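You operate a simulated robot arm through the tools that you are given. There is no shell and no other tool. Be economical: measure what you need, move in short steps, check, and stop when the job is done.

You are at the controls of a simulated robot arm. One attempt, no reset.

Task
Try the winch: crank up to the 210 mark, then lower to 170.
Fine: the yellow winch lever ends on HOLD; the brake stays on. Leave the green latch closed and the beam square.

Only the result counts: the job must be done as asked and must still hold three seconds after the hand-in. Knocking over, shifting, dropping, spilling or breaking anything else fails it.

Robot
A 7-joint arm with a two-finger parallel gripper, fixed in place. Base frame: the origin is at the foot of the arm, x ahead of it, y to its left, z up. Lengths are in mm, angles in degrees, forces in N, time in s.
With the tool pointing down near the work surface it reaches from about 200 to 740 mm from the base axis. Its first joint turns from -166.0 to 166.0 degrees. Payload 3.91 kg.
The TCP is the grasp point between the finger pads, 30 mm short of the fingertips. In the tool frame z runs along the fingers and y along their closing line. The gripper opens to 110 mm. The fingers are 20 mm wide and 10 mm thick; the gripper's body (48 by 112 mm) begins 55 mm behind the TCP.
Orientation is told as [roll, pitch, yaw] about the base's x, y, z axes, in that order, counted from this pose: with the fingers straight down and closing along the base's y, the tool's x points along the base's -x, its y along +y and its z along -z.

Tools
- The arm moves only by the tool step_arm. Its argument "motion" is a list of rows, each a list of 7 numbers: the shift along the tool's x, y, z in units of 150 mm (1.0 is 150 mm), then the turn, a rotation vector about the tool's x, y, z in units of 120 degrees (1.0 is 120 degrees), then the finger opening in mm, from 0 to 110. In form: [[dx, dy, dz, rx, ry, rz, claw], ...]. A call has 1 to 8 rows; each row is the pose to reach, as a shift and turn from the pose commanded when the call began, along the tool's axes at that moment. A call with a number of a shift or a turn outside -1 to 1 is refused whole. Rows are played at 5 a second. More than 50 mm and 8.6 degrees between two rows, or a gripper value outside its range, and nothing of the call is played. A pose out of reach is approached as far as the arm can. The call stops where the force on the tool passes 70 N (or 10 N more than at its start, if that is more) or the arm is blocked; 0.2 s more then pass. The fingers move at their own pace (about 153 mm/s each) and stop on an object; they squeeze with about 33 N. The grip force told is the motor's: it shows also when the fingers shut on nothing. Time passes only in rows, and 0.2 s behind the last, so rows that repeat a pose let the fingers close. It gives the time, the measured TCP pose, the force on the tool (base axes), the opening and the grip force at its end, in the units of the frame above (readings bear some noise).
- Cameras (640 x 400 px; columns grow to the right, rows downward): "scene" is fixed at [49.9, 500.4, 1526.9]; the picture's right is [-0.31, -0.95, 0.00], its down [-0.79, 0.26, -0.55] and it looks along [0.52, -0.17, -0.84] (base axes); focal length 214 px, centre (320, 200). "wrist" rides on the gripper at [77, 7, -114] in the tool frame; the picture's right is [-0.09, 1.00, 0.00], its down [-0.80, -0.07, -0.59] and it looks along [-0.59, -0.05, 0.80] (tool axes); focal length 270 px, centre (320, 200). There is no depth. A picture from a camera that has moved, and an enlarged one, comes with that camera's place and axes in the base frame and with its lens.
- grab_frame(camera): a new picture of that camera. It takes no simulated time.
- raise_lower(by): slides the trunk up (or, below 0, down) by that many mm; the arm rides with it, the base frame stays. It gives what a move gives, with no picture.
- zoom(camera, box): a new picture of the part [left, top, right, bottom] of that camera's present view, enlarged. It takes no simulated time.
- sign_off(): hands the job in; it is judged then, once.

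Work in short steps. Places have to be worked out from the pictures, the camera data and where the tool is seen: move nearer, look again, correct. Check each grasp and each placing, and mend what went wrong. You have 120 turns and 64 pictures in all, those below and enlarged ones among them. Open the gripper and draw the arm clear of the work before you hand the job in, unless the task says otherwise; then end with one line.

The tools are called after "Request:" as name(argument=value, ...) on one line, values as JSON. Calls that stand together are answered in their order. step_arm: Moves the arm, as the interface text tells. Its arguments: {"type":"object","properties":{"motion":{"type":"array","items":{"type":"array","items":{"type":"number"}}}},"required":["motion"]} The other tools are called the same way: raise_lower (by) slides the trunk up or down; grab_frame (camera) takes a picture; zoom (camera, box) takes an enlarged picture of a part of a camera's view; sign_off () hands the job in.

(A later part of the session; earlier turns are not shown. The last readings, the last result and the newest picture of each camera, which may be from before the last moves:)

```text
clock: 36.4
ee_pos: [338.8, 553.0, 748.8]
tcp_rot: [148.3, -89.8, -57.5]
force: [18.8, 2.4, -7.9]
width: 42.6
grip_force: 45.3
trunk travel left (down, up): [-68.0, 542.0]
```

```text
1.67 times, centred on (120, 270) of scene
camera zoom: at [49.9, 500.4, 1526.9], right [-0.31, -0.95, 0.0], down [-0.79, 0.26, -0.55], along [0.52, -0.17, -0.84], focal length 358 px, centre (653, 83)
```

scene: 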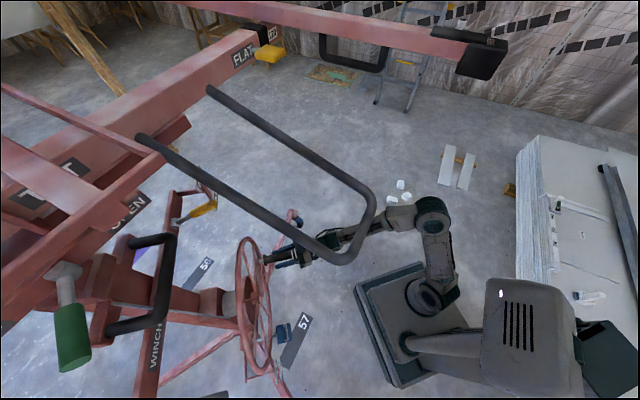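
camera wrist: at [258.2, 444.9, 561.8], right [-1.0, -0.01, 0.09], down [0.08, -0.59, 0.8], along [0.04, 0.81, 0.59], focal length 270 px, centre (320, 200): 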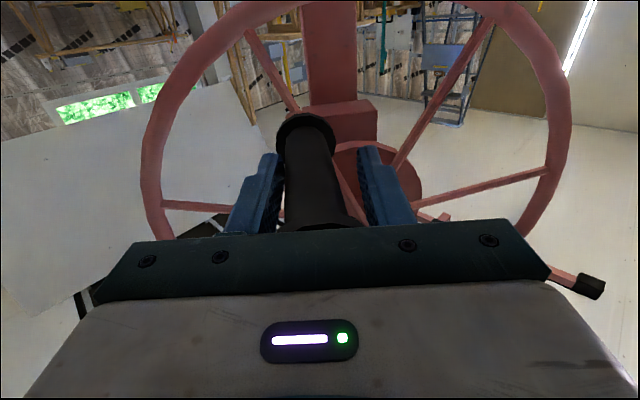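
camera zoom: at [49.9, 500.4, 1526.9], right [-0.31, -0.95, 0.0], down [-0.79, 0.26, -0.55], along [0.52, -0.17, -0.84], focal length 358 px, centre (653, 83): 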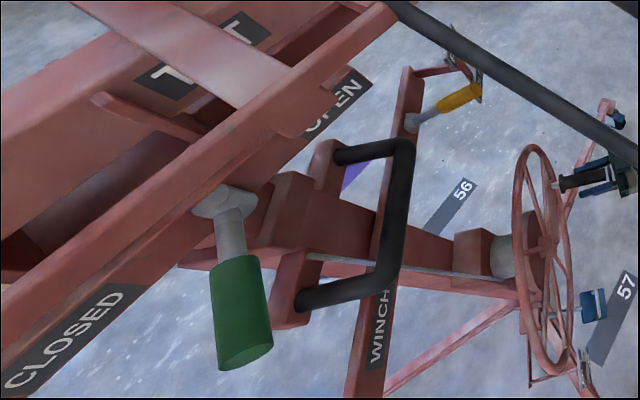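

Request:
zoom(camera="scene", box=[220, 10, 300, 70])

Request:
zoom(camera="scene", box=[420, 10, 520, 85])

```text
6.67 times, centred on (260, 40) of scene
camera zoom: at [49.9, 500.4, 1526.9], right [-0.31, -0.95, 0.0], down [-0.79, 0.26, -0.55], along [0.52, -0.17, -0.84], focal length 1430 px, centre (720, 1267)
```

zoom: 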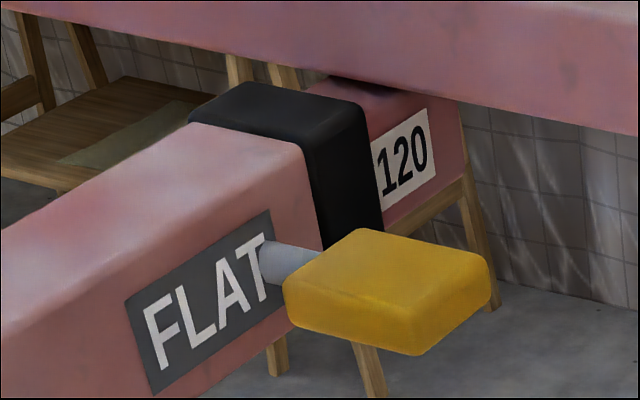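

```text
5.33 times, centred on (470, 48) of scene
camera zoom: at [49.9, 500.4, 1526.9], right [-0.31, -0.95, 0.0], down [-0.79, 0.26, -0.55], along [0.52, -0.17, -0.84], focal length 1144 px, centre (-480, 1013)
```

zoom: 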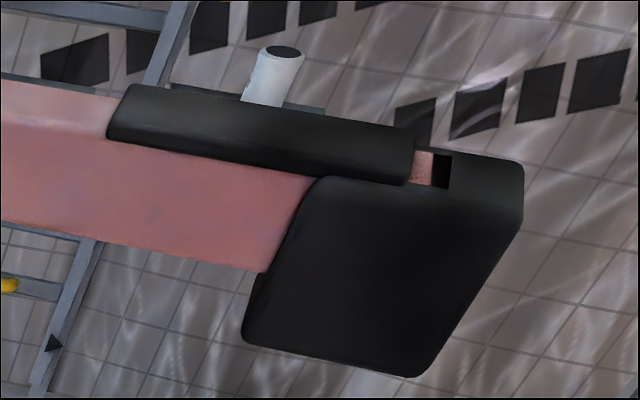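

Marks on the outrigger are white plates on the inner tube, so the mast likely has similar plates emerging from the collar. Rise so far is about 40 mm per quarter turn. I continue the arc from 90° to 154°.

Request:
step_arm(motion=[[-0.113, 0.005, 0.0, 0, 0, 0, 0], [-0.224, 0.028, 0.003, 0, 0, 0, 0], [-0.331, 0.067, 0.005, 0, 0, 0, 0], [-0.431, 0.12, 0.01, 0, 0, 0, 0], [-0.523, 0.187, 0.015, 0, 0, 0, 0], [-0.605, 0.266, 0.021, 0, 0, 0, 0], [-0.674, 0.356, 0.029, 0, 0, 0, 0], [-0.731, 0.454, 0.037, 0, 0, 0, 0]])

Request:
grab_frame(camera="scene")

```text
clock: 38.1
ee_pos: [266.2, 559.2, 857.9]
tcp_rot: [152.1, -89.7, -60.8]
force: [16.9, 25.9, 9.8]
width: 43.4
grip_force: 45.1
trunk travel left (down, up): [-68.0, 542.0]
```

```text
18 pictures are left
```

scene: 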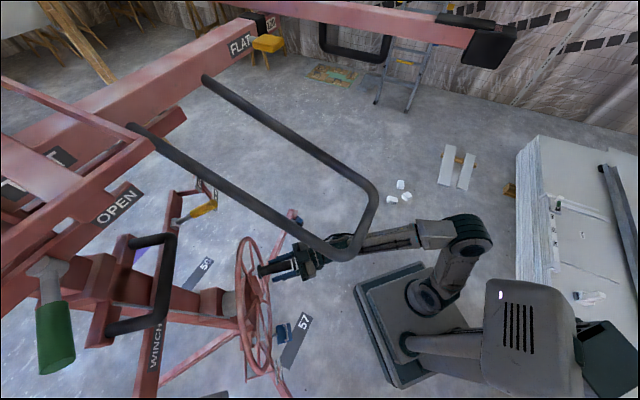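

No marks visible yet at this size. I continue the arc from 156° to 220°.

Request:
step_arm(motion=[[-0.041, 0.111, 0.015, 0, 0, 0, 0], [-0.064, 0.221, 0.024, 0, 0, 0, 0], [-0.072, 0.335, 0.033, 0, 0, 0, 0], [-0.064, 0.448, 0.042, 0, 0, 0, 0], [-0.041, 0.559, 0.05, 0, 0, 0, 0], [-0.002, 0.665, 0.059, 0, 0, 0, 0], [0.051, 0.765, 0.067, 0, 0, 0, 0], [0.118, 0.857, 0.075, 0, 0, 0, 0]])

Request:
zoom(camera="scene", box=[0, 140, 250, 396])

```text
clock: 40.0
ee_pos: [139.3, 569.8, 837.5]
tcp_rot: [92.6, -89.8, -1.6]
force: [12.1, 32.3, 3.5]
width: 43.0
grip_force: 44.8
trunk travel left (down, up): [-68.0, 542.0]
```

```text
1.56 times, centred on (125, 268) of scene
camera zoom: at [49.9, 500.4, 1526.9], right [-0.31, -0.95, 0.0], down [-0.79, 0.26, -0.55], along [0.52, -0.17, -0.84], focal length 335 px, centre (625, 94)
```

zoom: 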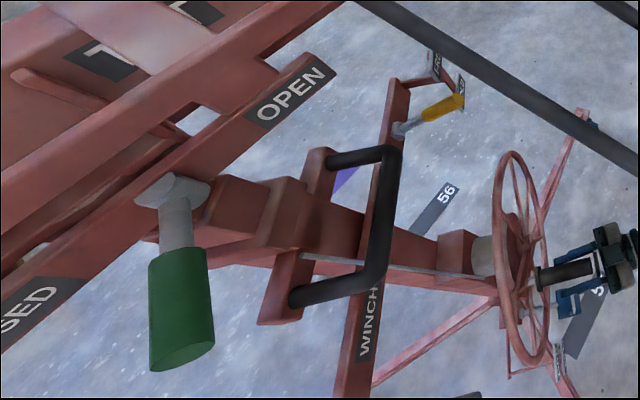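

Inner tube is more exposed, no plates yet. I continue from 221° to 285°.

Request:
step_arm(motion=[[0.079, 0.079, 0.021, 0, 0, 0, 0], [0.168, 0.146, 0.028, 0, 0, 0, 0], [0.266, 0.2, 0.033, 0, 0, 0, 0], [0.37, 0.24, 0.037, 0, 0, 0, 0], [0.479, 0.265, 0.04, 0, 0, 0, 0], [0.59, 0.275, 0.041, 0, 0, 0, 0], [0.701, 0.269, 0.04, 0, 0, 0, 0], [0.811, 0.248, 0.038, 0, 0, 0, 0]])

Request:
zoom(camera="scene", box=[0, 140, 250, 396])

```text
clock: 41.8
ee_pos: [103.1, 572.5, 720.1]
tcp_rot: [149.6, -89.7, -58.8]
force: [18.5, 12.8, 13.4]
width: 42.9
grip_force: 44.9
trunk travel left (down, up): [-68.0, 542.0]
```

```text
1.56 times, centred on (125, 268) of scene
camera zoom: at [49.9, 500.4, 1526.9], right [-0.31, -0.95, 0.0], down [-0.79, 0.26, -0.55], along [0.52, -0.17, -0.84], focal length 335 px, centre (625, 94)
```

zoom: 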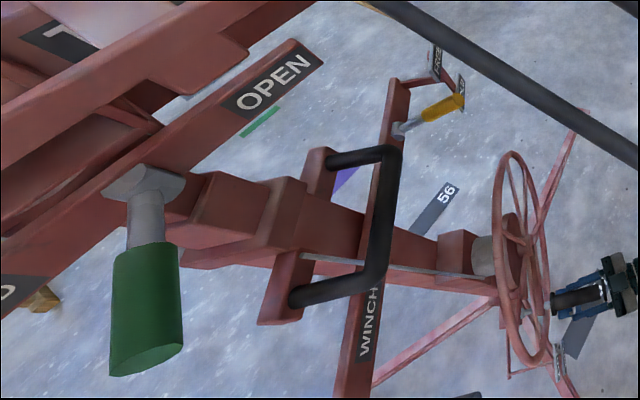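

No plates yet; the fit gives centre (218.5, 746.5) and radius 120.3. I continue with larger angular steps from 283° to 375°.

Request:
step_arm(motion=[[0.208, -0.08, -0.007, 0, 0, 0, 0], [0.387, -0.214, -0.019, 0, 0, 0, 0], [0.521, -0.393, -0.035, 0, 0, 0, 0], [0.601, -0.601, -0.054, 0, 0, 0, 0], [0.62, -0.823, -0.074, 0, 0, 0, 0], [0.594, -0.989, -0.089, 0, 0, 0, 0]])

Request:
zoom(camera="scene", box=[0, 60, 360, 396])

```text
clock: 43.1
ee_pos: [249.5, 560.0, 631.7]
tcp_rot: [162.3, -89.5, -71.5]
force: [-17.8, -39.1, 17.5]
width: 43.1
grip_force: 45.1
trunk travel left (down, up): [-68.0, 542.0]
```

```text
1.19 times, centred on (180, 228) of scene
camera zoom: at [49.9, 500.4, 1526.9], right [-0.31, -0.95, 0.0], down [-0.79, 0.26, -0.55], along [0.52, -0.17, -0.84], focal length 255 px, centre (487, 167)
```

zoom: 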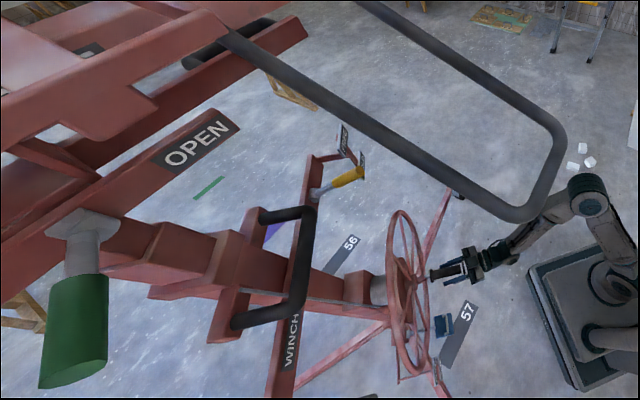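

Still no plates, mechanism works smoothly. I continue from 15° to 106°.

Request:
step_arm(motion=[[-0.087, -0.206, -0.034, 0, 0, 0, 0], [-0.228, -0.379, -0.043, 0, 0, 0, 0], [-0.411, -0.507, -0.047, 0, 0, 0, 0], [-0.621, -0.58, -0.045, 0, 0, 0, 0], [-0.845, -0.591, -0.037, 0, 0, 0, 0], [-0.996, -0.563, -0.028, 0, 0, 0, 0]])

```text
clock: 44.5
ee_pos: [333.8, 553.9, 781.3]
tcp_rot: [121.8, -89.7, -30.9]
force: [-20.4, -55.9, -15.0]
width: 42.5
grip_force: 45.2
trunk travel left (down, up): [-68.0, 542.0]
```

Side force in y shows the axis yaw is a bit larger (≈7°). I use slope 0.12, relieve by 4 mm, and continue from 107° to 196°.

Request:
step_arm(motion=[[-0.203, 0.094, -0.015, 0, 0, 0, 0], [-0.371, 0.24, 0.002, 0, 0, 0, 0], [-0.494, 0.427, 0.025, 0, 0, 0, 0], [-0.56, 0.64, 0.05, 0, 0, 0, 0], [-0.565, 0.863, 0.077, 0, 0, 0, 0], [-0.539, 0.989, 0.092, 0, 0, 0, 0]])

Request:
grab_frame(camera="scene")

```text
clock: 46.0
ee_pos: [183.9, 568.6, 861.0]
tcp_rot: [172.2, -89.4, -81.0]
force: [3.8, -15.9, 13.0]
width: 43.3
grip_force: 45.3
trunk travel left (down, up): [-68.0, 542.0]
```

```text
14 pictures are left
```

scene: 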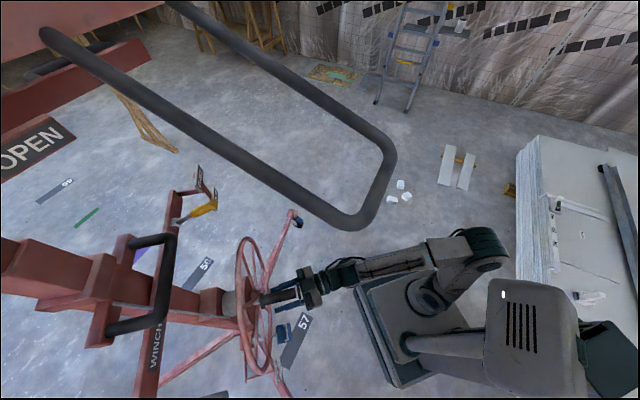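

The inner tube is well exposed but has no plates on the visible faces. I check the static load on the handle before considering a release.

Request:
step_arm(motion=[[0, 0, 0, 0, 0, 0, 0], [0, 0, 0, 0, 0, 0, 0], [0, 0, 0, 0, 0, 0, 0], [0, 0, 0, 0, 0, 0, 0]])

Request:
zoom(camera="scene", box=[0, 200, 140, 370])

```text
clock: 47.0
ee_pos: [183.6, 568.4, 863.1]
tcp_rot: [175.6, -89.4, -84.5]
force: [1.3, -4.5, 28.3]
width: 43.2
grip_force: 45.3
trunk travel left (down, up): [-68.0, 542.0]
```

```text
2.35 times, centred on (70, 285) of scene
camera zoom: at [49.9, 500.4, 1526.9], right [-0.31, -0.95, 0.0], down [-0.79, 0.26, -0.55], along [0.52, -0.17, -0.84], focal length 505 px, centre (908, 0)
```

zoom: 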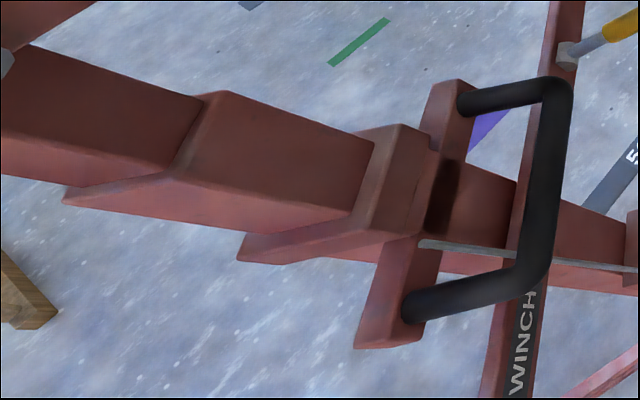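

The tangential load is ~1 N, so friction holds the winch. The marks must be on a face I can't see from here (+x side). I open, confirm nothing moves, and back off.

Request:
step_arm(motion=[[0, 0, 0, 0, 0, 0, 60], [0, 0, 0, 0, 0, 0, 60], [0, 0, 0, 0, 0, 0, 80], [0, 0, 0, 0, 0, 0, 110]])

Request:
grab_frame(camera="wrist")

```text
clock: 48.0
ee_pos: [184.4, 570.0, 859.3]
tcp_rot: [145.0, -89.8, -54.0]
force: [0.1, -0.1, 0.0]
width: 110.2
grip_force: 0.0
trunk travel left (down, up): [-68.0, 542.0]
```

```text
12 pictures are left
camera wrist: at [178.5, 455.2, 782.5], right [-1.0, -0.02, 0.09], down [0.08, -0.6, 0.8], along [0.04, 0.8, 0.59], focal length 270 px, centre (320, 200)
```

wrist: 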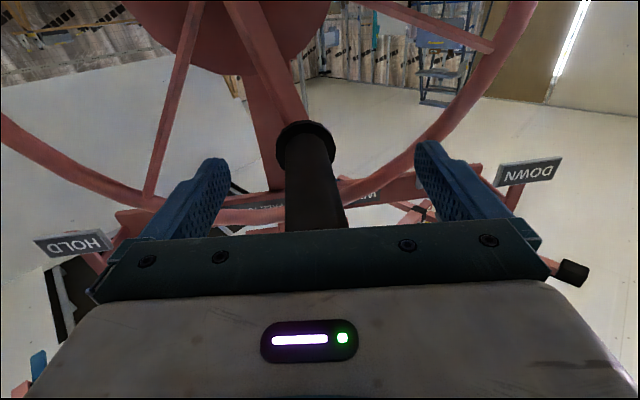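

The handle stays put. I back off.

Request:
step_arm(motion=[[0, 0, -0.3, 0, 0, 0, 110], [0, 0, -0.6, 0, 0, 0, 110], [0, 0, -0.9, 0, 0, 0, 110]])

Request:
raise_lower(by=240)

```text
clock: 48.8
ee_pos: [188.3, 435.0, 858.6]
tcp_rot: [135.5, -89.7, -44.5]
force: [-0.1, 0.4, 0.0]
width: 109.8
grip_force: 0.0
trunk travel left (down, up): [-68.0, 542.0]
```

```text
clock: 51.2
ee_pos: [187.5, 434.8, 1097.3]
tcp_rot: [147.1, -89.6, -56.1]
force: [0.2, -0.1, 0.0]
width: 110.2
grip_force: 0.0
trunk travel left (down, up): [-308.0, 302.0]
```

Request:
step_arm(motion=[[0, -0.25, 0, -0.0375, 0, 0, 110], [0, -0.5, 0, -0.075, 0, 0, 110], [0, -0.75, 0, -0.1125, 0, 0, 110], [0, -1.0, 0, -0.15, 0, 0, 110]])

Request:
step_arm(motion=[[0, -0.217, -0.14, -0.0375, 0, 0, 110], [0, -0.434, -0.28, -0.075, 0, 0, 110], [0, -0.65, -0.42, -0.1125, 0, 0, 110], [0, -0.868, -0.56, -0.15, 0, 0, 110]])

Request:
grab_frame(camera="wrist")

```text
clock: 52.2
ee_pos: [339.0, 438.2, 1097.6]
tcp_rot: [158.6, -89.8, -49.6]
force: [-0.1, -0.2, 0.2]
width: 110.0
grip_force: 0.1
trunk travel left (down, up): [-308.0, 302.0]
```

```text
clock: 53.2
ee_pos: [488.5, 400.2, 1097.9]
tcp_rot: [170.7, -89.8, -43.6]
force: [-0.9, -0.2, 0.0]
width: 110.0
grip_force: 0.0
trunk travel left (down, up): [-308.0, 302.0]
```

```text
11 pictures are left
camera wrist: at [551.0, 304.8, 1020.9], right [-0.79, -0.6, 0.09], down [0.42, -0.43, 0.8], along [-0.44, 0.67, 0.6], focal length 270 px, centre (320, 200)
```

wrist: 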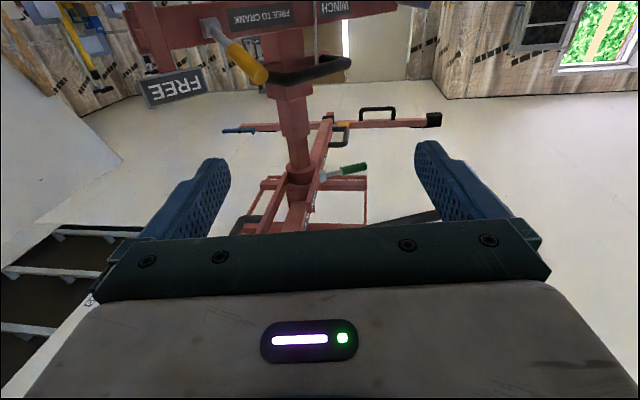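

Request:
zoom(camera="wrist", box=[215, 40, 395, 235])

```text
2.05 times, centred on (305, 138) of wrist
camera zoom: at [551.0, 304.8, 1020.9], right [-0.79, -0.6, 0.09], down [0.42, -0.43, 0.8], along [-0.44, 0.67, 0.6], focal length 554 px, centre (351, 328)
```

zoom: 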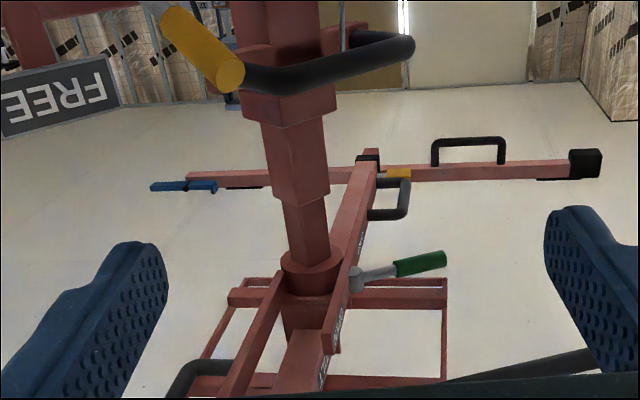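

No plates on this side either, so they haven't emerged from the collar yet. I return to the handle, aligning the tool with the slightly yawed axis, to continue cranking.

Request:
step_arm(motion=[[0, 0.163, 0.2, 0.0375, 0, 0, 110], [0, 0.326, 0.4, 0.075, 0, 0, 110], [0, 0.49, 0.6, 0.1125, 0, 0, 110], [0, 0.653, 0.804, 0.15, 0, 0, 110]])

Request:
step_arm(motion=[[0, 0.24, 0.078, 0.05, 0, 0, 110], [0, 0.48, 0.156, 0.1, 0, 0, 110], [0, 0.72, 0.233, 0.15, 0, 0, 110], [0, 0.957, 0.311, 0.2, 0, 0, 110]])

Request:
raise_lower(by=-237)

```text
clock: 54.2
ee_pos: [337.1, 438.7, 1098.3]
tcp_rot: [162.0, -89.8, -53.1]
force: [-0.3, -1.0, 0.6]
width: 109.8
grip_force: 0.0
trunk travel left (down, up): [-308.0, 302.0]
```

```text
clock: 55.2
ee_pos: [184.3, 437.7, 1099.0]
tcp_rot: [135.2, -89.8, -50.4]
force: [1.0, -0.4, 0.7]
width: 110.3
grip_force: 0.1
trunk travel left (down, up): [-308.0, 302.0]
```

```text
clock: 57.7
ee_pos: [183.4, 436.7, 862.1]
tcp_rot: [142.5, -89.7, -57.6]
force: [-0.6, 0.6, -0.6]
width: 110.1
grip_force: 0.1
trunk travel left (down, up): [-71.0, 539.0]
```

Request:
step_arm(motion=[[0, 0.025, 0.28, 0, 0, 0, 110], [0, 0.05, 0.56, 0, 0, 0, 110], [0, 0.073, 0.83, 0, 0, 0, 110], [0, 0.073, 0.83, 0, 0, 0, 60], [0, 0.073, 0.83, 0, 0, 0, 0], [0, 0.073, 0.83, 0, 0, 0, 0]])

```text
clock: 59.1
ee_pos: [185.7, 562.0, 862.4]
tcp_rot: [101.4, -89.7, -16.5]
force: [16.1, -0.8, -4.5]
width: 41.5
grip_force: 45.2
trunk travel left (down, up): [-71.0, 539.0]
```

Gripped and aligned with the axis. I crank the next quarter (196°→286°).

Request:
step_arm(motion=[[0.105, 0.227, 0, 0, 0, 0, 0], [0.276, 0.411, 0, 0, 0, 0, 0], [0.495, 0.534, 0, 0, 0, 0, 0], [0.741, 0.583, 0, 0, 0, 0, 0], [0.991, 0.553, 0, 0, 0, 0, 0]])

```text
clock: 60.3
ee_pos: [108.8, 567.6, 716.7]
tcp_rot: [154.2, -89.5, -69.8]
force: [38.6, -22.1, 21.1]
width: 41.8
grip_force: 44.6
trunk travel left (down, up): [-71.0, 539.0]
```

Working; I add a small +x correction and do the next quarter (286°→16°).

Request:
step_arm(motion=[[0.227, -0.13, 0, 0, 0, 0, 0], [0.411, -0.301, -0.01, 0, 0, 0, 0], [0.534, -0.52, -0.015, 0, 0, 0, 0], [0.583, -0.766, -0.02, 0, 0, 0, 0], [0.553, -1.0, -0.02, 0, 0, 0, 0]])

Request:
zoom(camera="scene", box=[0, 190, 160, 400])

```text
clock: 61.5
ee_pos: [252.0, 555.2, 630.3]
tcp_rot: [94.7, -89.8, -9.8]
force: [-6.8, 40.8, 3.9]
width: 41.8
grip_force: 45.0
trunk travel left (down, up): [-71.0, 539.0]
```

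```text
1.90 times, centred on (80, 295) of scene
camera zoom: at [49.9, 500.4, 1526.9], right [-0.31, -0.95, 0.0], down [-0.79, 0.26, -0.55], along [0.52, -0.17, -0.84], focal length 408 px, centre (777, 19)
```

zoom: 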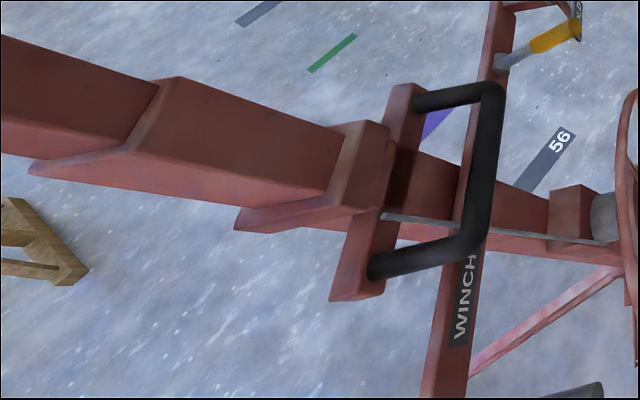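

No mark yet. I continue with the next two quarters (16°→106°→196°), relieving y.

Request:
step_arm(motion=[[-0.105, -0.227, 0.02, 0, 0, 0, 0], [-0.276, -0.411, 0.02, 0, 0, 0, 0], [-0.495, -0.534, 0.02, 0, 0, 0, 0], [-0.741, -0.583, 0.02, 0, 0, 0, 0], [-0.991, -0.553, 0.02, 0, 0, 0, 0]])

Request:
step_arm(motion=[[-0.227, 0.105, 0, 0, 0, 0, 0], [-0.411, 0.276, 0, 0, 0, 0, 0], [-0.534, 0.495, 0, 0, 0, 0, 0], [-0.583, 0.741, 0, 0, 0, 0, 0], [-0.553, 0.991, 0, 0, 0, 0, 0]])

```text
clock: 62.7
ee_pos: [336.9, 546.5, 784.0]
tcp_rot: [175.4, -89.2, -90.8]
force: [18.6, -31.6, 9.2]
width: 41.7
grip_force: 44.6
trunk travel left (down, up): [-71.0, 539.0]
```

```text
clock: 63.9
ee_pos: [178.9, 561.4, 858.0]
tcp_rot: [25.8, -89.6, 59.7]
force: [0.9, 7.7, -7.7]
width: 41.9
grip_force: 45.5
trunk travel left (down, up): [-71.0, 539.0]
```

Request:
grab_frame(camera="scene")

```text
8 pictures are left
```

scene: 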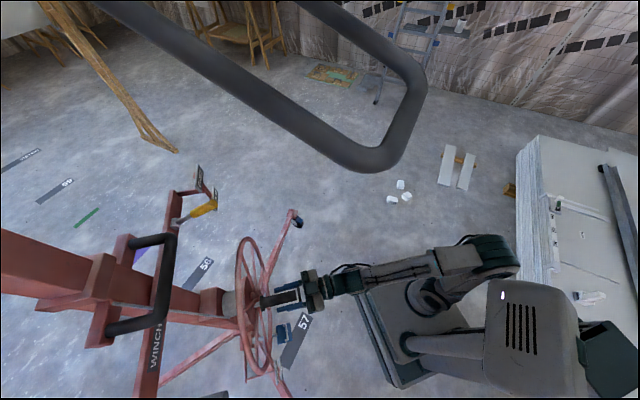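

Right loop bend is now at z≈1407, so the rise is ≈250 mm at ~98 mm/turn. No mark has emerged yet, so I continue with two more quarters.

Request:
step_arm(motion=[[0.105, 0.217, 0, 0, 0, 0, 0], [0.276, 0.396, 0, 0, 0, 0, 0], [0.495, 0.514, 0, 0, 0, 0, 0], [0.741, 0.563, 0, 0, 0, 0, 0], [0.991, 0.533, 0, 0, 0, 0, 0]])

Request:
step_arm(motion=[[0.227, -0.105, 0, 0, 0, 0, 0], [0.411, -0.276, 0, 0, 0, 0, 0], [0.534, -0.495, 0, 0, 0, 0, 0], [0.583, -0.741, 0, 0, 0, 0, 0], [0.553, -0.991, 0, 0, 0, 0, 0]])

Request:
zoom(camera="scene", box=[0, 190, 160, 400])

```text
clock: 65.1
ee_pos: [107.9, 566.9, 714.0]
tcp_rot: [131.5, -89.7, -46.7]
force: [17.5, -9.8, 14.6]
width: 41.7
grip_force: 44.7
trunk travel left (down, up): [-71.0, 539.0]
```

```text
clock: 66.3
ee_pos: [257.4, 554.6, 630.4]
tcp_rot: [113.9, -89.8, -29.5]
force: [-5.9, -18.7, -8.1]
width: 41.9
grip_force: 45.1
trunk travel left (down, up): [-71.0, 539.0]
```

```text
1.90 times, centred on (80, 295) of scene
camera zoom: at [49.9, 500.4, 1526.9], right [-0.31, -0.95, 0.0], down [-0.79, 0.26, -0.55], along [0.52, -0.17, -0.84], focal length 408 px, centre (777, 19)
```

zoom: 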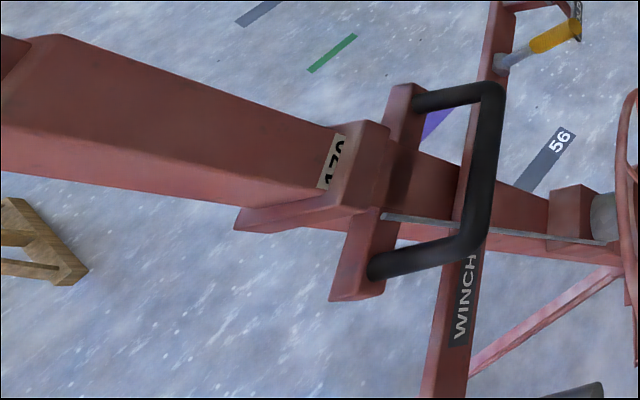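

The "170" plate is emerging from the collar at about 3.05 turns (handle φ≈18°). At ~100 mm/turn, 210 should be about 4 turns on. I crank another full turn.

Request:
step_arm(motion=[[-0.105, -0.227, 0, 0, 0, 0, 0], [-0.276, -0.411, 0, 0, 0, 0, 0], [-0.495, -0.534, 0, 0, 0, 0, 0], [-0.741, -0.583, 0, 0, 0, 0, 0], [-0.991, -0.553, 0, 0, 0, 0, 0]])

Request:
step_arm(motion=[[-0.227, 0.105, 0, 0, 0, 0, 0], [-0.411, 0.276, 0, 0, 0, 0, 0], [-0.534, 0.495, 0, 0, 0, 0, 0], [-0.583, 0.741, 0, 0, 0, 0, 0], [-0.553, 0.991, 0, 0, 0, 0, 0]])

Request:
step_arm(motion=[[0.105, 0.227, 0, 0, 0, 0, 0], [0.276, 0.411, 0, 0, 0, 0, 0], [0.495, 0.534, 0, 0, 0, 0, 0], [0.741, 0.583, 0, 0, 0, 0, 0], [0.991, 0.553, 0, 0, 0, 0, 0]])

Request:
step_arm(motion=[[0.227, -0.105, 0, 0, 0, 0, 0], [0.411, -0.276, 0, 0, 0, 0, 0], [0.534, -0.495, 0, 0, 0, 0, 0], [0.583, -0.741, 0, 0, 0, 0, 0], [0.553, -0.991, 0, 0, 0, 0, 0]])

Request:
zoom(camera="scene", box=[0, 190, 160, 400])

```text
clock: 67.5
ee_pos: [336.4, 548.7, 783.3]
tcp_rot: [170.6, -89.4, -85.6]
force: [17.2, 2.5, 2.1]
width: 41.7
grip_force: 45.3
trunk travel left (down, up): [-71.0, 539.0]
```

```text
clock: 68.7
ee_pos: [187.1, 562.0, 862.1]
tcp_rot: [130.3, -90.0, -45.0]
force: [6.0, -11.4, -2.8]
width: 42.0
grip_force: 44.9
trunk travel left (down, up): [-71.0, 539.0]
```

```text
clock: 69.9
ee_pos: [108.6, 568.4, 713.0]
tcp_rot: [113.9, -89.7, -29.2]
force: [23.5, 7.3, 10.2]
width: 41.5
grip_force: 45.0
trunk travel left (down, up): [-71.0, 539.0]
```

```text
clock: 71.1
ee_pos: [256.7, 555.1, 631.0]
tcp_rot: [79.7, -89.8, 4.7]
force: [13.4, 0.0, -7.6]
width: 41.5
grip_force: 44.9
trunk travel left (down, up): [-71.0, 539.0]
```

```text
1.90 times, centred on (80, 295) of scene
camera zoom: at [49.9, 500.4, 1526.9], right [-0.31, -0.95, 0.0], down [-0.79, 0.26, -0.55], along [0.52, -0.17, -0.84], focal length 408 px, centre (777, 19)
```

zoom: 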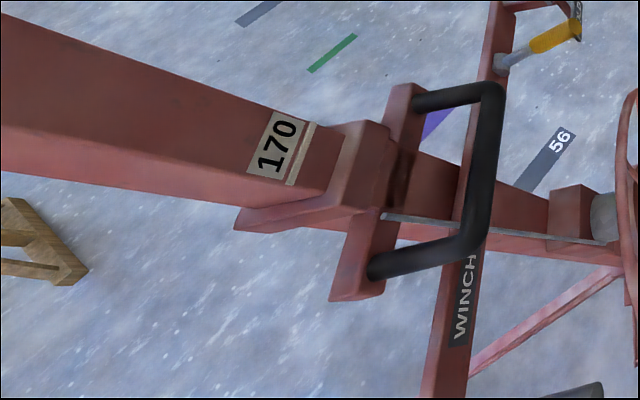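

The mark is the white line under the plate: the 170 line passed the collar rim at about 3.45 turns. The 210 plate isn't near yet (units look like cm, ~4.1 turns more, ≈7.55 turns). I crank another full turn.

Request:
step_arm(motion=[[-0.105, -0.227, 0, 0, 0, 0, 0], [-0.276, -0.411, 0, 0, 0, 0, 0], [-0.495, -0.534, 0, 0, 0, 0, 0], [-0.741, -0.583, 0, 0, 0, 0, 0], [-0.991, -0.553, 0, 0, 0, 0, 0]])

Request:
step_arm(motion=[[-0.227, 0.105, 0, 0, 0, 0, 0], [-0.411, 0.276, 0, 0, 0, 0, 0], [-0.534, 0.495, 0, 0, 0, 0, 0], [-0.583, 0.741, 0, 0, 0, 0, 0], [-0.553, 0.991, 0, 0, 0, 0, 0]])

Request:
step_arm(motion=[[0.105, 0.227, 0, 0, 0, 0, 0], [0.276, 0.411, 0, 0, 0, 0, 0], [0.495, 0.534, 0, 0, 0, 0, 0], [0.741, 0.583, 0, 0, 0, 0, 0], [0.991, 0.553, 0, 0, 0, 0, 0]])

Request:
step_arm(motion=[[0.227, -0.105, 0, 0, 0, 0, 0], [0.411, -0.276, 0, 0, 0, 0, 0], [0.534, -0.495, 0, 0, 0, 0, 0], [0.583, -0.741, 0, 0, 0, 0, 0], [0.553, -0.991, 0, 0, 0, 0, 0]])

```text
clock: 72.3
ee_pos: [336.6, 548.2, 784.1]
tcp_rot: [169.1, -89.4, -84.2]
force: [6.8, -6.4, 8.1]
width: 41.8
grip_force: 45.3
trunk travel left (down, up): [-71.0, 539.0]
```

```text
clock: 73.5
ee_pos: [189.0, 560.5, 861.0]
tcp_rot: [50.4, -89.7, 34.4]
force: [3.3, -33.6, -17.2]
width: 42.2
grip_force: 44.9
trunk travel left (down, up): [-71.0, 539.0]
```

```text
clock: 74.7
ee_pos: [107.0, 569.4, 716.5]
tcp_rot: [133.3, -89.7, -48.6]
force: [25.8, -17.1, 7.1]
width: 41.5
grip_force: 45.0
trunk travel left (down, up): [-71.0, 539.0]
```

```text
clock: 75.9
ee_pos: [256.2, 555.7, 629.4]
tcp_rot: [150.2, -89.6, -65.6]
force: [-0.9, 1.5, 2.9]
width: 41.7
grip_force: 45.3
trunk travel left (down, up): [-71.0, 539.0]
```

Request:
zoom(camera="scene", box=[0, 190, 160, 400])

```text
1.90 times, centred on (80, 295) of scene
camera zoom: at [49.9, 500.4, 1526.9], right [-0.31, -0.95, 0.0], down [-0.79, 0.26, -0.55], along [0.52, -0.17, -0.84], focal length 408 px, centre (777, 19)
```

zoom: 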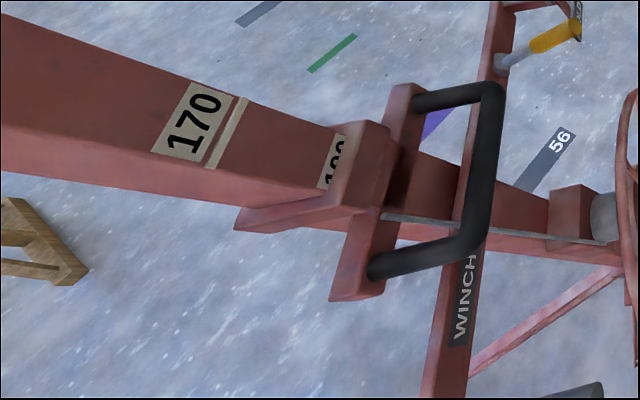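

The next plate, "190", sits exactly where 170 was two turns ago, so it's 10 units per turn. The 170 line was at the rim at ≈3.5 turns, so 210 should be at ≈7.5 turns. I crank two more turns, then fine-tune.

Request:
step_arm(motion=[[-0.105, -0.227, 0, 0, 0, 0, 0], [-0.276, -0.411, 0, 0, 0, 0, 0], [-0.495, -0.534, 0, 0, 0, 0, 0], [-0.741, -0.583, 0, 0, 0, 0, 0], [-0.991, -0.553, 0, 0, 0, 0, 0]])

Request:
step_arm(motion=[[-0.227, 0.105, 0, 0, 0, 0, 0], [-0.411, 0.276, 0, 0, 0, 0, 0], [-0.534, 0.495, 0, 0, 0, 0, 0], [-0.583, 0.741, 0, 0, 0, 0, 0], [-0.553, 0.991, 0, 0, 0, 0, 0]])

Request:
step_arm(motion=[[0.105, 0.227, 0, 0, 0, 0, 0], [0.276, 0.411, 0, 0, 0, 0, 0], [0.495, 0.534, 0, 0, 0, 0, 0], [0.741, 0.583, 0, 0, 0, 0, 0], [0.991, 0.553, 0, 0, 0, 0, 0]])

Request:
step_arm(motion=[[0.227, -0.105, 0, 0, 0, 0, 0], [0.411, -0.276, 0, 0, 0, 0, 0], [0.534, -0.495, 0, 0, 0, 0, 0], [0.583, -0.741, 0, 0, 0, 0, 0], [0.553, -0.991, 0, 0, 0, 0, 0]])

```text
clock: 77.1
ee_pos: [336.5, 548.2, 782.9]
tcp_rot: [167.4, -89.5, -82.3]
force: [5.6, -6.1, -7.8]
width: 41.9
grip_force: 45.3
trunk travel left (down, up): [-71.0, 539.0]
```

```text
clock: 78.3
ee_pos: [185.8, 562.1, 859.7]
tcp_rot: [51.2, -89.8, 33.8]
force: [7.1, -1.3, -23.2]
width: 41.6
grip_force: 44.8
trunk travel left (down, up): [-71.0, 539.0]
```

```text
clock: 79.5
ee_pos: [106.3, 567.8, 713.6]
tcp_rot: [130.9, -89.7, -46.2]
force: [20.2, 26.8, 14.7]
width: 41.9
grip_force: 45.2
trunk travel left (down, up): [-71.0, 539.0]
```

```text
clock: 80.7
ee_pos: [258.0, 552.5, 629.6]
tcp_rot: [167.6, -89.6, -82.8]
force: [-4.3, 5.6, 15.4]
width: 41.6
grip_force: 45.1
trunk travel left (down, up): [-71.0, 539.0]
```

6.05 turns. One more full turn.

Request:
step_arm(motion=[[-0.105, -0.227, 0, 0, 0, 0, 0], [-0.276, -0.411, 0, 0, 0, 0, 0], [-0.495, -0.534, 0, 0, 0, 0, 0], [-0.741, -0.583, 0, 0, 0, 0, 0], [-0.991, -0.553, 0, 0, 0, 0, 0]])

Request:
step_arm(motion=[[-0.227, 0.105, 0, 0, 0, 0, 0], [-0.411, 0.276, 0, 0, 0, 0, 0], [-0.534, 0.495, 0, 0, 0, 0, 0], [-0.583, 0.741, 0, 0, 0, 0, 0], [-0.553, 0.991, 0, 0, 0, 0, 0]])

Request:
step_arm(motion=[[0.105, 0.227, 0, 0, 0, 0, 0], [0.276, 0.411, 0, 0, 0, 0, 0], [0.495, 0.534, 0, 0, 0, 0, 0], [0.741, 0.583, 0, 0, 0, 0, 0], [0.991, 0.553, 0, 0, 0, 0, 0]])

Request:
step_arm(motion=[[0.227, -0.105, 0, 0, 0, 0, 0], [0.411, -0.276, 0, 0, 0, 0, 0], [0.534, -0.495, 0, 0, 0, 0, 0], [0.583, -0.741, 0, 0, 0, 0, 0], [0.553, -0.991, 0, 0, 0, 0, 0]])

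Request:
step_arm(motion=[[-0.105, -0.227, 0, 0, 0, 0, 0], [-0.276, -0.411, 0, 0, 0, 0, 0], [-0.495, -0.534, 0, 0, 0, 0, 0], [-0.741, -0.583, 0, 0, 0, 0, 0], [-0.991, -0.553, 0, 0, 0, 0, 0]])

```text
clock: 81.9
ee_pos: [336.3, 548.0, 780.0]
tcp_rot: [158.4, -89.7, -73.5]
force: [-3.5, 5.9, -13.1]
width: 41.6
grip_force: 45.1
trunk travel left (down, up): [-71.0, 539.0]
```

```text
clock: 83.1
ee_pos: [188.0, 561.1, 861.1]
tcp_rot: [80.4, -89.7, 4.5]
force: [12.9, -23.0, -21.9]
width: 42.0
grip_force: 45.5
trunk travel left (down, up): [-71.0, 539.0]
```

```text
clock: 84.3
ee_pos: [107.1, 568.3, 716.6]
tcp_rot: [158.4, -89.5, -73.4]
force: [21.6, -36.3, 16.2]
width: 41.7
grip_force: 45.2
trunk travel left (down, up): [-71.0, 539.0]
```

```text
clock: 85.5
ee_pos: [256.9, 556.1, 630.3]
tcp_rot: [143.4, -89.7, -58.8]
force: [-9.7, 4.3, 4.7]
width: 41.5
grip_force: 44.7
trunk travel left (down, up): [-71.0, 539.0]
```

```text
clock: 86.7
ee_pos: [335.2, 547.2, 782.8]
tcp_rot: [176.8, -89.5, -91.6]
force: [0.7, 23.9, 2.3]
width: 41.9
grip_force: 45.5
trunk travel left (down, up): [-71.0, 539.0]
```

Now 7.30 turns. I go on to φ≈178° (≈7.5 turns) and look.

Request:
step_arm(motion=[[-0.227, 0.105, 0, 0, 0, 0, 0], [-0.411, 0.276, 0, 0, 0, 0, 0], [-0.534, 0.495, 0, 0, 0, 0, 0], [-0.583, 0.741, 0, 0, 0, 0, 0]])

Request:
zoom(camera="scene", box=[50, 230, 120, 330])

```text
clock: 87.7
ee_pos: [224.7, 558.1, 865.1]
tcp_rot: [61.8, -89.8, 23.4]
force: [7.0, 2.1, -19.1]
width: 41.5
grip_force: 44.9
trunk travel left (down, up): [-71.0, 539.0]
```

```text
4.00 times, centred on (85, 280) of scene
camera zoom: at [49.9, 500.4, 1526.9], right [-0.31, -0.95, 0.0], down [-0.79, 0.26, -0.55], along [0.52, -0.17, -0.84], focal length 858 px, centre (1260, -120)
```

zoom: 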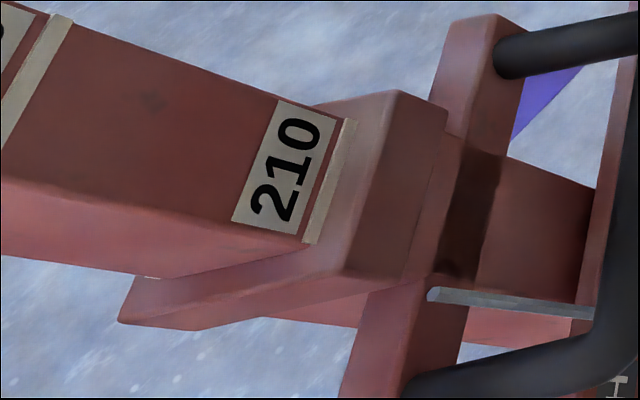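

The 210 line sits right at the collar rim. Now I reverse (clockwise) to lower 40 units, i.e. 4 turns. First a half-turn with a force check.

Request:
step_arm(motion=[[0.049, -0.246, 0, 0, 0, 0, 0], [0.171, -0.465, 0, 0, 0, 0, 0], [0.355, -0.636, 0, 0, 0, 0, 0], [0.583, -0.741, 0, 0, 0, 0, 0]])

Request:
step_arm(motion=[[0.249, -0.029, 0, 0, 0, 0, 0], [0.495, 0.019, 0, 0, 0, 0, 0], [0.715, 0.142, 0, 0, 0, 0, 0], [0.885, 0.326, 0, 0, 0, 0, 0], [0.991, 0.553, 0, 0, 0, 0, 0]])

```text
clock: 88.1
ee_pos: [223.7, 559.2, 866.5]
tcp_rot: [-126.3, -88.8, -145.9]
force: [-42.4, -19.9, 0.3]
width: 41.9
grip_force: 45.5
trunk travel left (down, up): [-71.0, 539.0]
stopped in row 1: the force on the tool passed its limit (the readings are from after the stop); the commanded pose is now the measured one
```

```text
clock: 88.5
ee_pos: [224.2, 559.3, 864.8]
tcp_rot: [-146.0, -87.0, -125.5]
force: [-42.3, -34.7, 7.5]
width: 41.8
grip_force: 45.4
trunk travel left (down, up): [-71.0, 539.0]
stopped in row 1: the force on the tool passed its limit (the readings are from after the stop); the commanded pose is now the measured one
```

Lowering is blocked by a ratchet, so the grey lever beside the DOWN sign must be the direction pawl. It's at about pivot (15, 825, 1042), tip (-2, 700, ≥1035), and it needs to go down. I release the handle (the ratchet holds) and back off.

Request:
step_arm(motion=[[0, 0, 0, 0, 0, 0, 60], [0, 0, 0, 0, 0, 0, 110], [0, 0, 0, 0, 0, 0, 110], [0, 0, -0.3, 0, 0, 0, 110], [0, 0, -0.6, 0, 0.01, 0, 110], [0, 0, -0.9, 0, 0.02, 0, 110]])

Request:
raise_lower(by=270)

```text
clock: 89.4
ee_pos: [229.6, 546.5, 865.3]
tcp_rot: [-169.3, -87.5, -102.9]
force: [-0.1, -0.7, -0.8]
width: 109.8
grip_force: 0.0
trunk travel left (down, up): [-71.0, 539.0]
stopped in row 4: the force on the tool passed its limit (the readings are from after the stop); the commanded pose is now the measured one
```

```text
clock: 89.8
ee_pos: [228.6, 465.8, 908.1]
tcp_rot: [-172.1, -82.1, -100.2]
force: [0.2, 1.3, 1.0]
width: 110.4
grip_force: 0.0
trunk travel left (down, up): [-73.0, 537.0]
stopped: the arm was blocked; the commanded pose is now the measured one
```

Unexpected stop; I hold still to read a settled state.

Request:
step_arm(motion=[[0, 0, 0, 0, 0, 0, 110], [0, 0, 0, 0, 0, 0, 110]])

```text
clock: 90.4
ee_pos: [230.7, 495.0, 888.7]
tcp_rot: [-172.5, -84.1, -99.7]
force: [0.2, 2.3, -1.4]
width: 109.9
grip_force: 0.1
trunk travel left (down, up): [-73.0, 537.0]
```

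Request:
step_arm(motion=[[0, 0, 0, 0, 0, 0, 110], [0, 0, 0, 0, 0, 0, 110]])

Request:
grab_frame(camera="scene")

```text
clock: 91.0
ee_pos: [230.6, 493.5, 891.1]
tcp_rot: [-172.7, -83.9, -99.6]
force: [0.7, 0.1, 0.3]
width: 109.7
grip_force: 0.1
trunk travel left (down, up): [-73.0, 537.0]
```

```text
3 pictures are left
```

scene: 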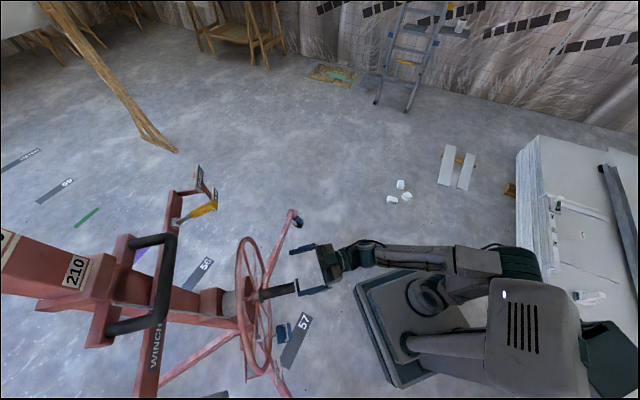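

Clear and the 210 mark still holds at the rim. I continue backing off slowly.

Request:
step_arm(motion=[[0, 0, -0.1, 0, 0, 0, 110], [0, 0, -0.2, 0, 0, 0, 110], [0, 0, -0.3, 0, 0, 0, 110], [0, 0, -0.4, 0, 0, 0, 110]])

```text
clock: 92.0
ee_pos: [227.0, 432.6, 884.6]
tcp_rot: [-173.1, -83.9, -99.1]
force: [-0.8, 0.2, -0.6]
width: 110.0
grip_force: 0.0
trunk travel left (down, up): [-73.0, 537.0]
```

Request:
raise_lower(by=255)

Request:
step_arm(motion=[[0, 0.25, 0, 0, 0, 0, 60], [0, 0.5, 0, 0, 0, 0, 0], [0, 0.75, 0, 0, 0, 0, 0], [0, 1.0, 0, 0, 0, 0, 0]])

```text
clock: 94.6
ee_pos: [227.3, 432.6, 1139.9]
tcp_rot: [-172.7, -83.8, -99.6]
force: [-1.0, -0.6, 0.1]
width: 109.9
grip_force: 0.0
trunk travel left (down, up): [-328.0, 282.0]
```

```text
clock: 95.6
ee_pos: [78.7, 437.5, 1137.9]
tcp_rot: [-172.9, -83.9, -99.4]
force: [0.4, 0.3, 0.5]
width: 0.3
grip_force: 33.2
trunk travel left (down, up): [-328.0, 282.0]
```

I move to x≈2 and pitch the tool about 20° down so the camera sees the grey lever.

Request:
step_arm(motion=[[0, 0.128, 0, 0, 0.054, 0, 0], [0, 0.256, 0, 0, 0.108, 0, 0], [0, 0.385, 0, 0, 0.162, 0, 0], [0, 0.51, 0, 0, 0.217, 0, 0]])

Request:
grab_frame(camera="wrist")

```text
clock: 96.6
ee_pos: [0.6, 443.1, 1134.9]
tcp_rot: [-2.3, -69.9, 89.9]
force: [0.1, -0.5, -0.3]
width: 0.2
grip_force: 32.8
trunk travel left (down, up): [-328.0, 282.0]
```

```text
2 pictures are left
camera wrist: at [-12.6, 308.6, 1103.0], right [-1.0, 0.07, 0.07], down [0.05, -0.29, 0.96], along [0.09, 0.96, 0.28], focal length 270 px, centre (320, 200)
```

wrist: 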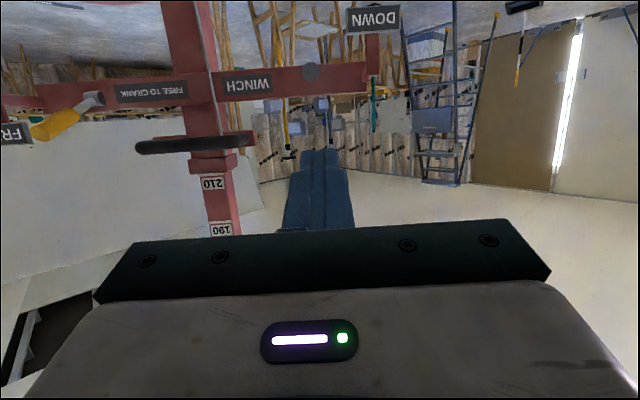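

The grey lever's end is seen at about (23, 700, 1040), roughly level, with the DOWN sign below it at z≈955. The 210 mark is visible at the rim. I advance the closed fingers above the lever.

Request:
step_arm(motion=[[-0.072, -0.026, 0.274, 0, 0, 0, 0], [-0.143, -0.052, 0.549, 0, 0, 0, 0], [-0.215, -0.077, 0.823, 0, 0, 0, 0]])

Request:
step_arm(motion=[[-0.072, -0.026, 0.274, 0, 0, 0, 0], [-0.143, -0.052, 0.549, 0, 0, 0, 0], [-0.215, -0.077, 0.823, 0, 0, 0, 0]])

```text
clock: 97.4
ee_pos: [-6.5, 566.6, 1123.8]
tcp_rot: [-2.8, -70.1, 92.4]
force: [9.0, 2.1, 0.7]
width: 0.0
grip_force: 33.2
trunk travel left (down, up): [-328.0, 282.0]
```

```text
clock: 98.2
ee_pos: [39.1, 698.9, 1113.7]
tcp_rot: [-0.6, -70.2, 88.4]
force: [2.9, 2.2, -1.1]
width: 0.0
grip_force: 33.2
trunk travel left (down, up): [-328.0, 282.0]
```

x reads 39 rather than 24; I hold still to let it settle.

Request:
step_arm(motion=[[0, 0, 0, 0, 0, 0, 0], [0, 0, 0, 0, 0, 0, 0], [0, 0, 0, 0, 0, 0, 0]])

```text
clock: 99.0
ee_pos: [34.2, 690.6, 1118.7]
tcp_rot: [-1.2, -70.6, 88.9]
force: [0.2, 0.4, -0.1]
width: 0.0
grip_force: 33.5
trunk travel left (down, up): [-328.0, 282.0]
```

Request:
step_arm(motion=[[-0.01, 0.03, 0.03, 0, 0, 0, 0], [-0.02, 0.05, 0.06, 0, 0, 0, 0], [-0.02, 0.05, 0.06, 0, 0, 0, 0], [-0.02, 0.05, 0.06, 0, 0, 0, 0]])

```text
clock: 100.0
ee_pos: [43.8, 694.5, 1142.1]
tcp_rot: [2.4, -72.4, 84.5]
force: [1.5, -0.3, 0.7]
width: 0.0
grip_force: 32.9
trunk travel left (down, up): [-328.0, 282.0]
```

Request:
step_arm(motion=[[0, 0, 0, 0, 0, 0, 0], [0, 0, 0, 0, 0, 0, 0], [0, 0, 0, 0, 0, 0, 0], [0, 0, 0, 0, 0, 0, 0], [0, 0, 0, 0, 0, 0, 0], [0, 0, 0, 0, 0, 0, 0]])

```text
clock: 101.4
ee_pos: [44.4, 696.3, 1140.5]
tcp_rot: [2.2, -72.4, 84.5]
force: [0.0, -0.1, -1.0]
width: 0.0
grip_force: 32.7
trunk travel left (down, up): [-328.0, 282.0]
```

The pose isn't tracking; the arm is likely near full extension at this height relative to the trunk. I retreat ~100 mm, then will raise the trunk and lower the arm to get a better posture.

Request:
step_arm(motion=[[0, 0, -0.25, 0, 0, 0, 0], [0, 0, -0.5, 0, 0, 0, 0], [0, 0, -0.75, 0, 0, 0, 0], [0, 0, -1.0, 0, 0, 0, 0], [0, 0, -1.0, 0, 0, 0, 0]])

```text
clock: 102.6
ee_pos: [25.0, 564.1, 1161.3]
tcp_rot: [-1.7, -69.7, 88.9]
force: [1.3, -0.5, 0.6]
width: 0.0
grip_force: 32.8
trunk travel left (down, up): [-328.0, 282.0]
```

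Tracking again. Raise trunk 150 and lower the arm 150.

Request:
raise_lower(by=150)

Request:
step_arm(motion=[[0.235, 0, 0.086, 0, 0, 0, 0], [0.47, 0, 0.171, 0, 0, 0, 0], [0.705, 0, 0.257, 0, 0, 0, 0], [0.94, 0, 0.342, 0, 0, 0, 0]])

```text
clock: 104.3
ee_pos: [21.3, 563.6, 1313.8]
tcp_rot: [-2.0, -69.9, 89.5]
force: [-0.3, -0.1, 0.1]
width: 0.2
grip_force: 33.4
trunk travel left (down, up): [-478.0, 132.0]
```

```text
clock: 105.3
ee_pos: [23.1, 564.1, 1164.4]
tcp_rot: [-2.0, -70.1, 89.7]
force: [-0.2, -0.4, 0.1]
width: 0.1
grip_force: 32.9
trunk travel left (down, up): [-478.0, 132.0]
```

Request:
step_arm(motion=[[0.009, -0.003, 0.24, 0, 0, 0, 0], [0.018, -0.007, 0.48, 0, 0, 0, 0], [0.027, -0.01, 0.72, 0, 0, 0, 0], [0.035, -0.013, 0.957, 0, 0, 0, 0], [0.035, -0.013, 0.957, 0, 0, 0, 0]])

```text
clock: 106.1
ee_pos: [44.9, 635.1, 1221.5]
tcp_rot: [28.7, -76.3, 60.1]
force: [0.0, 0.8, 0.2]
width: 0.0
grip_force: 32.8
trunk travel left (down, up): [-478.0, 132.0]
stopped in row 3: the arm was blocked; the commanded pose is now the measured one
```

The arm is blocked with no tool force, so some link contact or posture problem is likely. I use a scene picture to see it.

Request:
grab_frame(camera="scene")

```text
1 pictures are left
```

scene: 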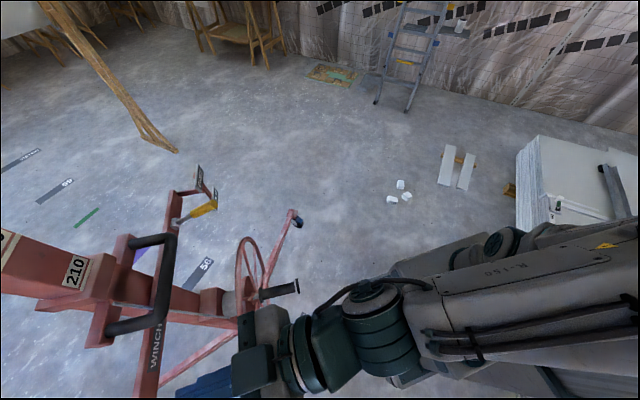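

Nothing visibly in contact, so it's probably a joint-limit posture. I'll use a tool-down posture instead and push the lever from above. First retreat and rotate.

Request:
step_arm(motion=[[0.03, 0.024, -0.13, 0.0, 0.0, 0, 0], [0.06, 0.048, -0.26, 0.0035, 0.065, -0.005, 0], [0.09, 0.07, -0.39, 0.007, 0.13, -0.01, 0], [0.107, 0.084, -0.457, 0.0105, 0.195, -0.015, 0], [0.107, 0.084, -0.457, 0.014, 0.26, -0.02, 0], [0.107, 0.084, -0.457, 0.0175, 0.325, -0.025, 0], [0.107, 0.084, -0.457, 0.021, 0.39, -0.03, 0]])

```text
clock: 107.7
ee_pos: [36.9, 562.3, 1231.9]
tcp_rot: [3.9, -32.0, 85.9]
force: [1.2, -0.7, -0.7]
width: 0.0
grip_force: 32.9
trunk travel left (down, up): [-478.0, 132.0]
```

Request:
step_arm(motion=[[0, 0, 0, 0.007, 0.065, -0.005, 0], [0, 0, 0, 0.014, 0.13, -0.01, 0], [0, 0, 0, 0.021, 0.195, -0.015, 0], [0, 0, 0, 0.028, 0.26, -0.02, 0]])

```text
clock: 108.3
ee_pos: [57.3, 534.5, 1302.3]
tcp_rot: [8.4, -24.2, 85.8]
force: [-0.1, 0.8, 0.1]
width: 0.1
grip_force: 33.1
trunk travel left (down, up): [-478.0, 132.0]
stopped in row 3: the arm was blocked; the commanded pose is now the measured one
```

Blocked again; the wrist is very high relative to the shoulder. I retract inward, then raise the trunk and lower the arm to return to the initial type of posture.

Request:
step_arm(motion=[[0.16, 0, -0.07, 0, 0, 0, 0], [0.32, 0, -0.15, 0, 0, 0, 0], [0.487, -0.006, -0.22, 0, 0, 0, 0], [0.487, -0.006, -0.22, 0, 0, 0, 0]])

Request:
raise_lower(by=125)

```text
clock: 109.3
ee_pos: [57.1, 452.9, 1302.3]
tcp_rot: [8.3, -24.1, 85.8]
force: [0.5, 0.8, 0.3]
width: 0.2
grip_force: 33.0
trunk travel left (down, up): [-478.0, 132.0]
```

```text
clock: 110.9
ee_pos: [57.5, 454.3, 1425.4]
tcp_rot: [8.2, -24.0, 85.9]
force: [0.3, 0.7, 0.4]
width: 0.2
grip_force: 33.1
trunk travel left (down, up): [-603.0, 7.0]
```

Request:
step_arm(motion=[[0.095, -0.031, 0.211, 0, 0, 0, 0], [0.19, -0.062, 0.421, 0, 0, 0, 0], [0.285, -0.092, 0.632, 0, 0, 0, 0], [0.38, -0.123, 0.843, 0, 0, 0, 0]])

Request:
step_arm(motion=[[0.095, -0.031, 0.211, 0, 0, 0, 0], [0.19, -0.062, 0.421, 0.015, 0.05, 0, 0], [0.285, -0.092, 0.632, 0.03, 0.1, 0, 0], [0.285, -0.092, 0.632, 0.05, 0.15, 0, 0], [0.285, -0.092, 0.632, 0.07, 0.2, 0, 0]])

```text
clock: 111.9
ee_pos: [58.1, 452.6, 1284.6]
tcp_rot: [8.2, -24.0, 85.8]
force: [-0.5, -0.2, -1.0]
width: 0.2
grip_force: 32.8
trunk travel left (down, up): [-603.0, 7.0]
```

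```text
clock: 113.1
ee_pos: [57.2, 454.5, 1180.3]
tcp_rot: [-0.7, 0.0, 87.3]
force: [-0.3, -0.2, 0.4]
width: 0.2
grip_force: 33.5
trunk travel left (down, up): [-603.0, 7.0]
```

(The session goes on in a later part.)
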